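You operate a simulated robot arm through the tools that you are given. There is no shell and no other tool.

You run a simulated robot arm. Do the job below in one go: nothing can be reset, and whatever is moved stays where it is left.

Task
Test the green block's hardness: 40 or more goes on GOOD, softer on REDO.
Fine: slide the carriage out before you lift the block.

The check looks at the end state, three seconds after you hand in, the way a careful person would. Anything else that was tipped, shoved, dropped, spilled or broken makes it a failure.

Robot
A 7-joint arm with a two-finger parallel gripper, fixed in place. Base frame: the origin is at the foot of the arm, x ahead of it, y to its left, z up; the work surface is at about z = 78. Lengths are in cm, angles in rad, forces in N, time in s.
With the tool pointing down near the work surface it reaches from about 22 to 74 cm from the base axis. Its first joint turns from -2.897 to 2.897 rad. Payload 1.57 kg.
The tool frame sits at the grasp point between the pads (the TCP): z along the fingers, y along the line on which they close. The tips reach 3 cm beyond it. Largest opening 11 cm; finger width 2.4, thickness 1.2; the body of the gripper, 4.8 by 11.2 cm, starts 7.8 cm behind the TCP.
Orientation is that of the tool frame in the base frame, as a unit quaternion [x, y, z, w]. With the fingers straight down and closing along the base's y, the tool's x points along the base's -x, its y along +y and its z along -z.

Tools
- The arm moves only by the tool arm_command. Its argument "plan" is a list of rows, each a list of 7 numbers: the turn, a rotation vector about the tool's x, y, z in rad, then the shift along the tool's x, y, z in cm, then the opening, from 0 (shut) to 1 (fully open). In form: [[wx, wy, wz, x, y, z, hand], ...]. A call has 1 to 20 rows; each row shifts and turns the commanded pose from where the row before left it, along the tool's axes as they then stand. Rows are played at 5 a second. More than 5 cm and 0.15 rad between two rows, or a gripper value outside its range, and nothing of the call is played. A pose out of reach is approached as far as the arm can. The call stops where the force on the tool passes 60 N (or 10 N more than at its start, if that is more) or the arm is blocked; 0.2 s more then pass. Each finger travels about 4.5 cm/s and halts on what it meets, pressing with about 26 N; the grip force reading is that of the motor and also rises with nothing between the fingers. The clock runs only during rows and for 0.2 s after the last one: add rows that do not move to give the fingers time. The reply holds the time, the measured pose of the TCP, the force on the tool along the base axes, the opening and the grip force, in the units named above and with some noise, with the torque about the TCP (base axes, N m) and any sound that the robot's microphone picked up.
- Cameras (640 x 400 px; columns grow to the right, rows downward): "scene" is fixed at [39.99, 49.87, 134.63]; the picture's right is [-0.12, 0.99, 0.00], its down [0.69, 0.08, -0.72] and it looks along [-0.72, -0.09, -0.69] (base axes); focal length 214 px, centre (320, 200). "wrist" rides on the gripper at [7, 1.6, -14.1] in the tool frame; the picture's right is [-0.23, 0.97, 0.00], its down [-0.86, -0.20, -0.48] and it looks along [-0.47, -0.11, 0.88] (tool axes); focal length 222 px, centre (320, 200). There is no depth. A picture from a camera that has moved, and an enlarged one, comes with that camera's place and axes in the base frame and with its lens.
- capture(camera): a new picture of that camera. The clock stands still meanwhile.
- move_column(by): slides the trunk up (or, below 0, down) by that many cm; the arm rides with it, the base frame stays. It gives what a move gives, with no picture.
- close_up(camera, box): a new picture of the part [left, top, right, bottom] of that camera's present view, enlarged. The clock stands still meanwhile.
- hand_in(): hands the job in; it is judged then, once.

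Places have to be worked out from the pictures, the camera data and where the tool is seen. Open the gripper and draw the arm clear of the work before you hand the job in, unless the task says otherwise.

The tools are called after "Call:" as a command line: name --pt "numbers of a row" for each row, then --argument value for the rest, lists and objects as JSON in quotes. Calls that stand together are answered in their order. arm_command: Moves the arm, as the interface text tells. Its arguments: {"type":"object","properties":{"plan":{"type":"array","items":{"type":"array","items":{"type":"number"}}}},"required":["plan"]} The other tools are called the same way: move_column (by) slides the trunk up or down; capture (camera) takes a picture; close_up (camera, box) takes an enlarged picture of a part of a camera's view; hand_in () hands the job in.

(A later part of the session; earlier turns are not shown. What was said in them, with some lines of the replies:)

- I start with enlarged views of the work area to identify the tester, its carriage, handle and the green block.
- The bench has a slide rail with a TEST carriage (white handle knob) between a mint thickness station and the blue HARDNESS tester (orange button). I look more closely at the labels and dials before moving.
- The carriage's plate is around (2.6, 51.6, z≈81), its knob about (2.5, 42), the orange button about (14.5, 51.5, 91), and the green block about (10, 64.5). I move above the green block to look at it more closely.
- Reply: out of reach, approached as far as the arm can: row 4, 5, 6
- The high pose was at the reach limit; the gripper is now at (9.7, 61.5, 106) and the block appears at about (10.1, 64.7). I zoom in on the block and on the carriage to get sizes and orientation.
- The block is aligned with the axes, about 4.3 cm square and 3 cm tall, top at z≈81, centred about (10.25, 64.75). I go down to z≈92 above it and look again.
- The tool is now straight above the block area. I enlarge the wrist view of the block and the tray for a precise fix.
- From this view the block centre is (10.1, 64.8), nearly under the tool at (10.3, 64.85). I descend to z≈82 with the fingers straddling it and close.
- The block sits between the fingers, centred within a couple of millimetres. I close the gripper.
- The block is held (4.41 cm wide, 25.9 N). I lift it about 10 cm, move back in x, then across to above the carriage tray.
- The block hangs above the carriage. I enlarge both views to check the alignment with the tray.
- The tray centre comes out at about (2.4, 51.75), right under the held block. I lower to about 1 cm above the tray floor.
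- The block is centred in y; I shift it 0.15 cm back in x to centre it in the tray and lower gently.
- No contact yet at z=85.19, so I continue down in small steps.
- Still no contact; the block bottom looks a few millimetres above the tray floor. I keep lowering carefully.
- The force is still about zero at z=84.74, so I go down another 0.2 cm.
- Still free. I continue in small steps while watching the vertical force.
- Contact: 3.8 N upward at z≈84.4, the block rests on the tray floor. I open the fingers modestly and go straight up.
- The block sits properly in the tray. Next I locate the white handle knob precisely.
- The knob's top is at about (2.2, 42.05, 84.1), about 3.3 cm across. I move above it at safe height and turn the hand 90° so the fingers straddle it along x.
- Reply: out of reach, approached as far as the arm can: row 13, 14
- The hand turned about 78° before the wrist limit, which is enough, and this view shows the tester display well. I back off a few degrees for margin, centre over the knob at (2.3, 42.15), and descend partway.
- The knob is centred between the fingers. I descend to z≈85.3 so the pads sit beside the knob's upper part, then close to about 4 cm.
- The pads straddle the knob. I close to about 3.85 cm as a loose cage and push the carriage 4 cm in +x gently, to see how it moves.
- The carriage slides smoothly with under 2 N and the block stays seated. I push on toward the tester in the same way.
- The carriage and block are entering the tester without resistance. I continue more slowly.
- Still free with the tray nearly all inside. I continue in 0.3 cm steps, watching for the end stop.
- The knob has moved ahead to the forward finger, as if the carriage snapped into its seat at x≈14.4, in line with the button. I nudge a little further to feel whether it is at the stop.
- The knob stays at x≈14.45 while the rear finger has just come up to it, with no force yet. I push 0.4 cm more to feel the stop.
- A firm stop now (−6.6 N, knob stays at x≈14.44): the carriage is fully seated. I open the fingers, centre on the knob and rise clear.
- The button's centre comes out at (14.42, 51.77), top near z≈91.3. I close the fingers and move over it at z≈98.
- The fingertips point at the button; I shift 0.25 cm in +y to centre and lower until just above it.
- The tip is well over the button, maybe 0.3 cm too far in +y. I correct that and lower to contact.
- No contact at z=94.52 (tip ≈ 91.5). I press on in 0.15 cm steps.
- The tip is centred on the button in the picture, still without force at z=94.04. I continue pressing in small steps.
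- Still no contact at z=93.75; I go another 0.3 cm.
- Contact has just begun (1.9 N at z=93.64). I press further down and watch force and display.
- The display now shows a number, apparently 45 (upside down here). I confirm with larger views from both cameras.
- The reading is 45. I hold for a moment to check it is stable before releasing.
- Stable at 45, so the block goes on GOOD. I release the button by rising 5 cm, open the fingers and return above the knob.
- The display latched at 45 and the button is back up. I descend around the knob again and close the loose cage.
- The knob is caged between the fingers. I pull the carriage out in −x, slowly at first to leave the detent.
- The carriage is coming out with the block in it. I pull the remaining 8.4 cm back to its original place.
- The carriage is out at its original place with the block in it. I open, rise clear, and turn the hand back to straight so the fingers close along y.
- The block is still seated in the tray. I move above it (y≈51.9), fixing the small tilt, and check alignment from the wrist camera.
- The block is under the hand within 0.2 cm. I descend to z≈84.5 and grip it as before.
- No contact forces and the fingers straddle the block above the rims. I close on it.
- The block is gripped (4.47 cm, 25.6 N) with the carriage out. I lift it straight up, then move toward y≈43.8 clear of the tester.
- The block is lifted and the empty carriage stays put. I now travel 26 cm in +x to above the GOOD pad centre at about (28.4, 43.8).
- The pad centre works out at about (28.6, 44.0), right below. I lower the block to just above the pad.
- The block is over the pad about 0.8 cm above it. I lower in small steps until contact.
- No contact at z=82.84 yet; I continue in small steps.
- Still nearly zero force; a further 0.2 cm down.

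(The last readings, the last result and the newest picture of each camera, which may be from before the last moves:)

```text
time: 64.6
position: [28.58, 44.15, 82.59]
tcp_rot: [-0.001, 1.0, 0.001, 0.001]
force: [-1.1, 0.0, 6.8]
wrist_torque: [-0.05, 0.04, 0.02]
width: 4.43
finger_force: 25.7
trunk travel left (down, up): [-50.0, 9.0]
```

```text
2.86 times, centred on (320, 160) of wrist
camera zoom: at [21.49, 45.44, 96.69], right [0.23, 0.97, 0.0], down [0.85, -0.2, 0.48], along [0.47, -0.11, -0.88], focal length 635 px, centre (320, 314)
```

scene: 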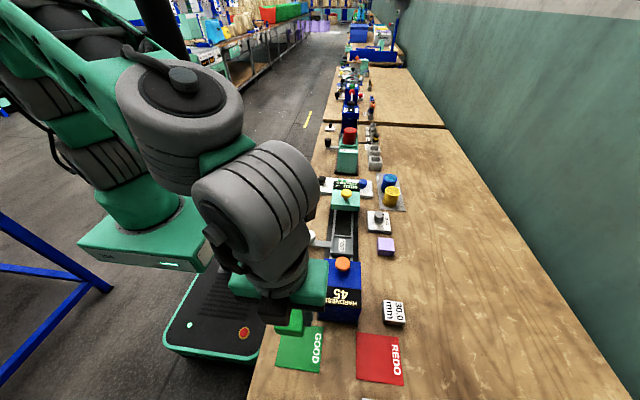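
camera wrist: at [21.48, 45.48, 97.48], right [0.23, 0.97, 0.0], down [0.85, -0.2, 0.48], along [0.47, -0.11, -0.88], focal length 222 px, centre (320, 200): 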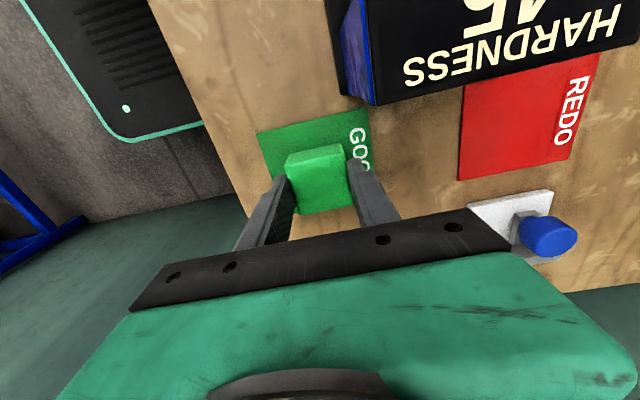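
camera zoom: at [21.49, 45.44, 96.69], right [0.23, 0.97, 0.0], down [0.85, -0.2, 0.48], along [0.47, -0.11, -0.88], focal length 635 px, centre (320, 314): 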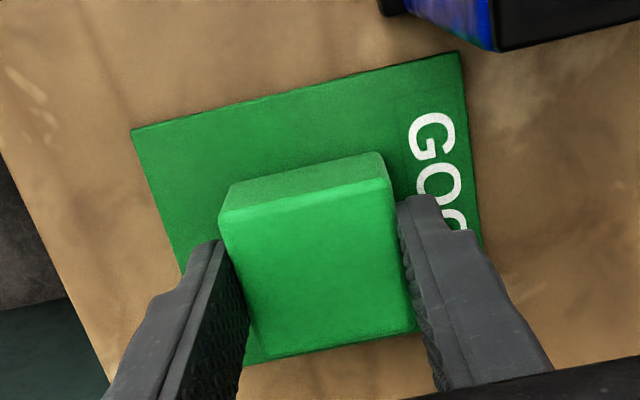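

Contact (6.8 N): the block rests on the GOOD pad, well inside its edges. I open the fingers and rise straight up.

Call:
arm_command --pt "0 0 0 0 0 -0.1 0.3" --pt "0 0 0 0 0 0 0.6" --pt "0 0 0 0 0 0 0.6" --pt "0 0 0 0 0 0 0.6" --pt "0 0 0 0 0 -2 0.6" --pt "0 0 0 0 0 -4 0.6" --pt "0 0 0 0 0 -4 0.6" --pt "0 0 0 0 0 -4 0.6" --pt "0 0 0 0 0 -2 0.6" --pt "0 0 0 0 0 0 0.6" --pt "0 0 0 0 0 0 0.6"

Call:
capture --camera "wrist"

Call:
close_up --camera "scene" --box '[250, 260, 410, 390]'

```text
time: 67.0
position: [28.46, 43.95, 98.58]
tcp_rot: [0.0, 1.0, 0.0, 0.002]
force: [-0.6, -0.1, -0.8]
wrist_torque: [0.01, 0.03, 0.0]
width: 6.58
finger_force: 0.1
trunk travel left (down, up): [-50.0, 9.0]
```

```text
taken
camera wrist: at [21.46, 45.37, 112.76], right [0.23, 0.97, 0.0], down [0.85, -0.2, 0.48], along [0.47, -0.11, -0.88], focal length 222 px, centre (320, 200)
```

wrist: 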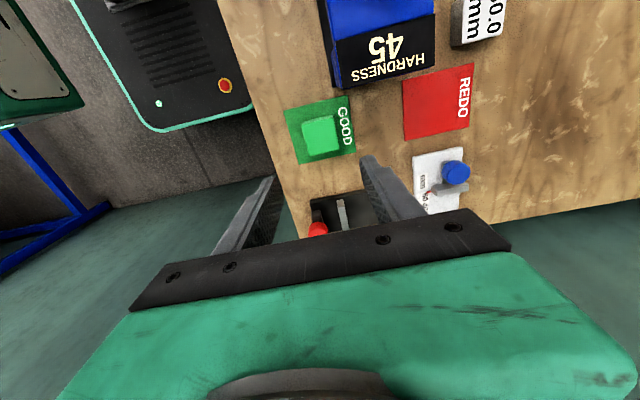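

```text
3.08 times, centred on (330, 325) of scene
camera zoom: at [39.99, 49.87, 134.63], right [-0.12, 0.99, 0.0], down [0.69, 0.08, -0.72], along [-0.72, -0.09, -0.69], focal length 660 px, centre (289, -185)
```

zoom: 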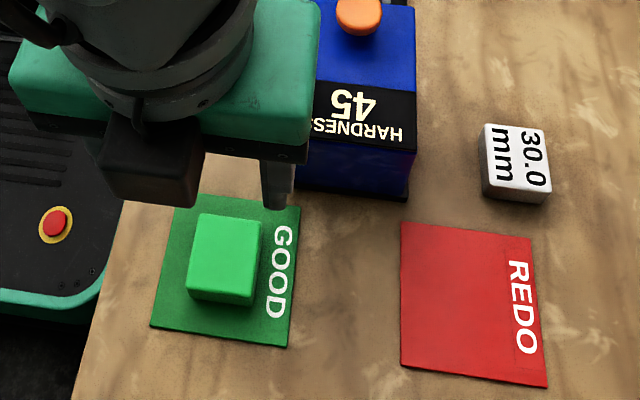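

The block stands on GOOD and everything else looks undisturbed. I draw the arm up and back to around its starting place, then check the whole scene.

Call:
arm_command --pt "0 0 0 0 0 -4 0.8" --pt "0 0 0 0 0 -4 1" --pt "0 0 0 0 0 -4 1" --pt "0 0 0 0 0 -4 1" --pt "0 0 0 4 0.5 0 1" --pt "0 0 0 4 0.5 0 1" --pt "0 0 0 4 0.5 0 1" --pt "0 0 0 4 0.5 0 1" --pt "0 0 0 4 0.5 0 1" --pt "0 0 0 0 0 0 1" --pt "0 0 0 0 0 0 1"

Call:
capture --camera "scene"

Call:
capture --camera "wrist"

Call:
close_up --camera "scene" --box '[260, 170, 440, 400]'

```text
time: 69.4
position: [8.49, 46.58, 114.58]
tcp_rot: [0.0, 1.0, 0.0, 0.001]
force: [0.7, 0.3, 0.3]
wrist_torque: [0.02, 0.02, -0.01]
width: 11.0
finger_force: 0.1
trunk travel left (down, up): [-50.0, 9.0]
```

```text
taken
```

scene: 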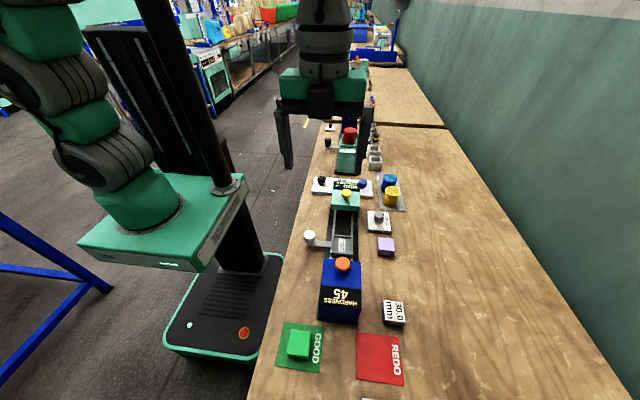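

```text
taken
camera wrist: at [1.48, 47.97, 128.71], right [0.23, 0.97, 0.0], down [0.85, -0.2, 0.48], along [0.47, -0.11, -0.88], focal length 222 px, centre (320, 200)
```

wrist: 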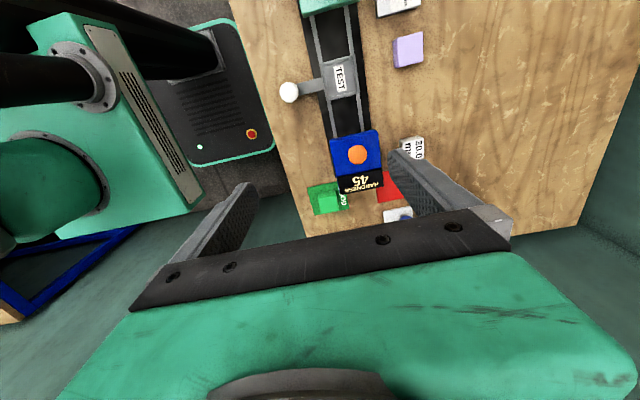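

```text
1.74 times, centred on (350, 285) of scene
camera zoom: at [39.99, 49.87, 134.63], right [-0.12, 0.99, 0.0], down [0.69, 0.08, -0.72], along [-0.72, -0.09, -0.69], focal length 373 px, centre (268, 52)
```

zoom: 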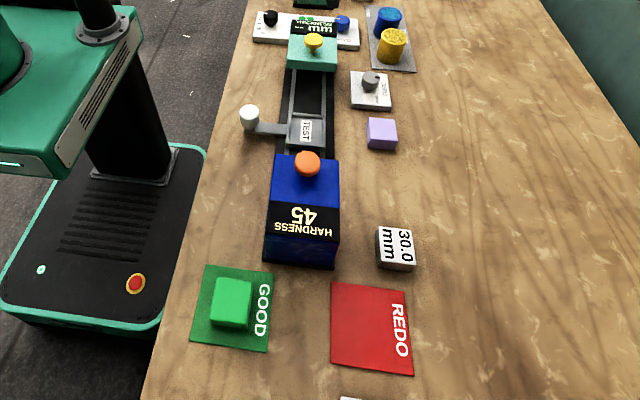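

The block (hardness 45) stands on GOOD, the carriage is out at its original place, the other items are where they were, and the open gripper is clear of the work. I hand the job in.

Call:
hand_in

```text
The job is handed in.
```

The green block tested at 45, so I placed it on GOOD, and the job is handed in.

- **Reading:** the display showed 45 with the button pressed. It stayed at 45 while I held it and after I released it.
- **Carriage:** I slid it out of the tester to its original spot before lifting the block, and left it there empty.
- **End state:** the block sits well inside the GOOD pad. In the final pictures nothing else looked moved. The gripper is open and clear of the bench.
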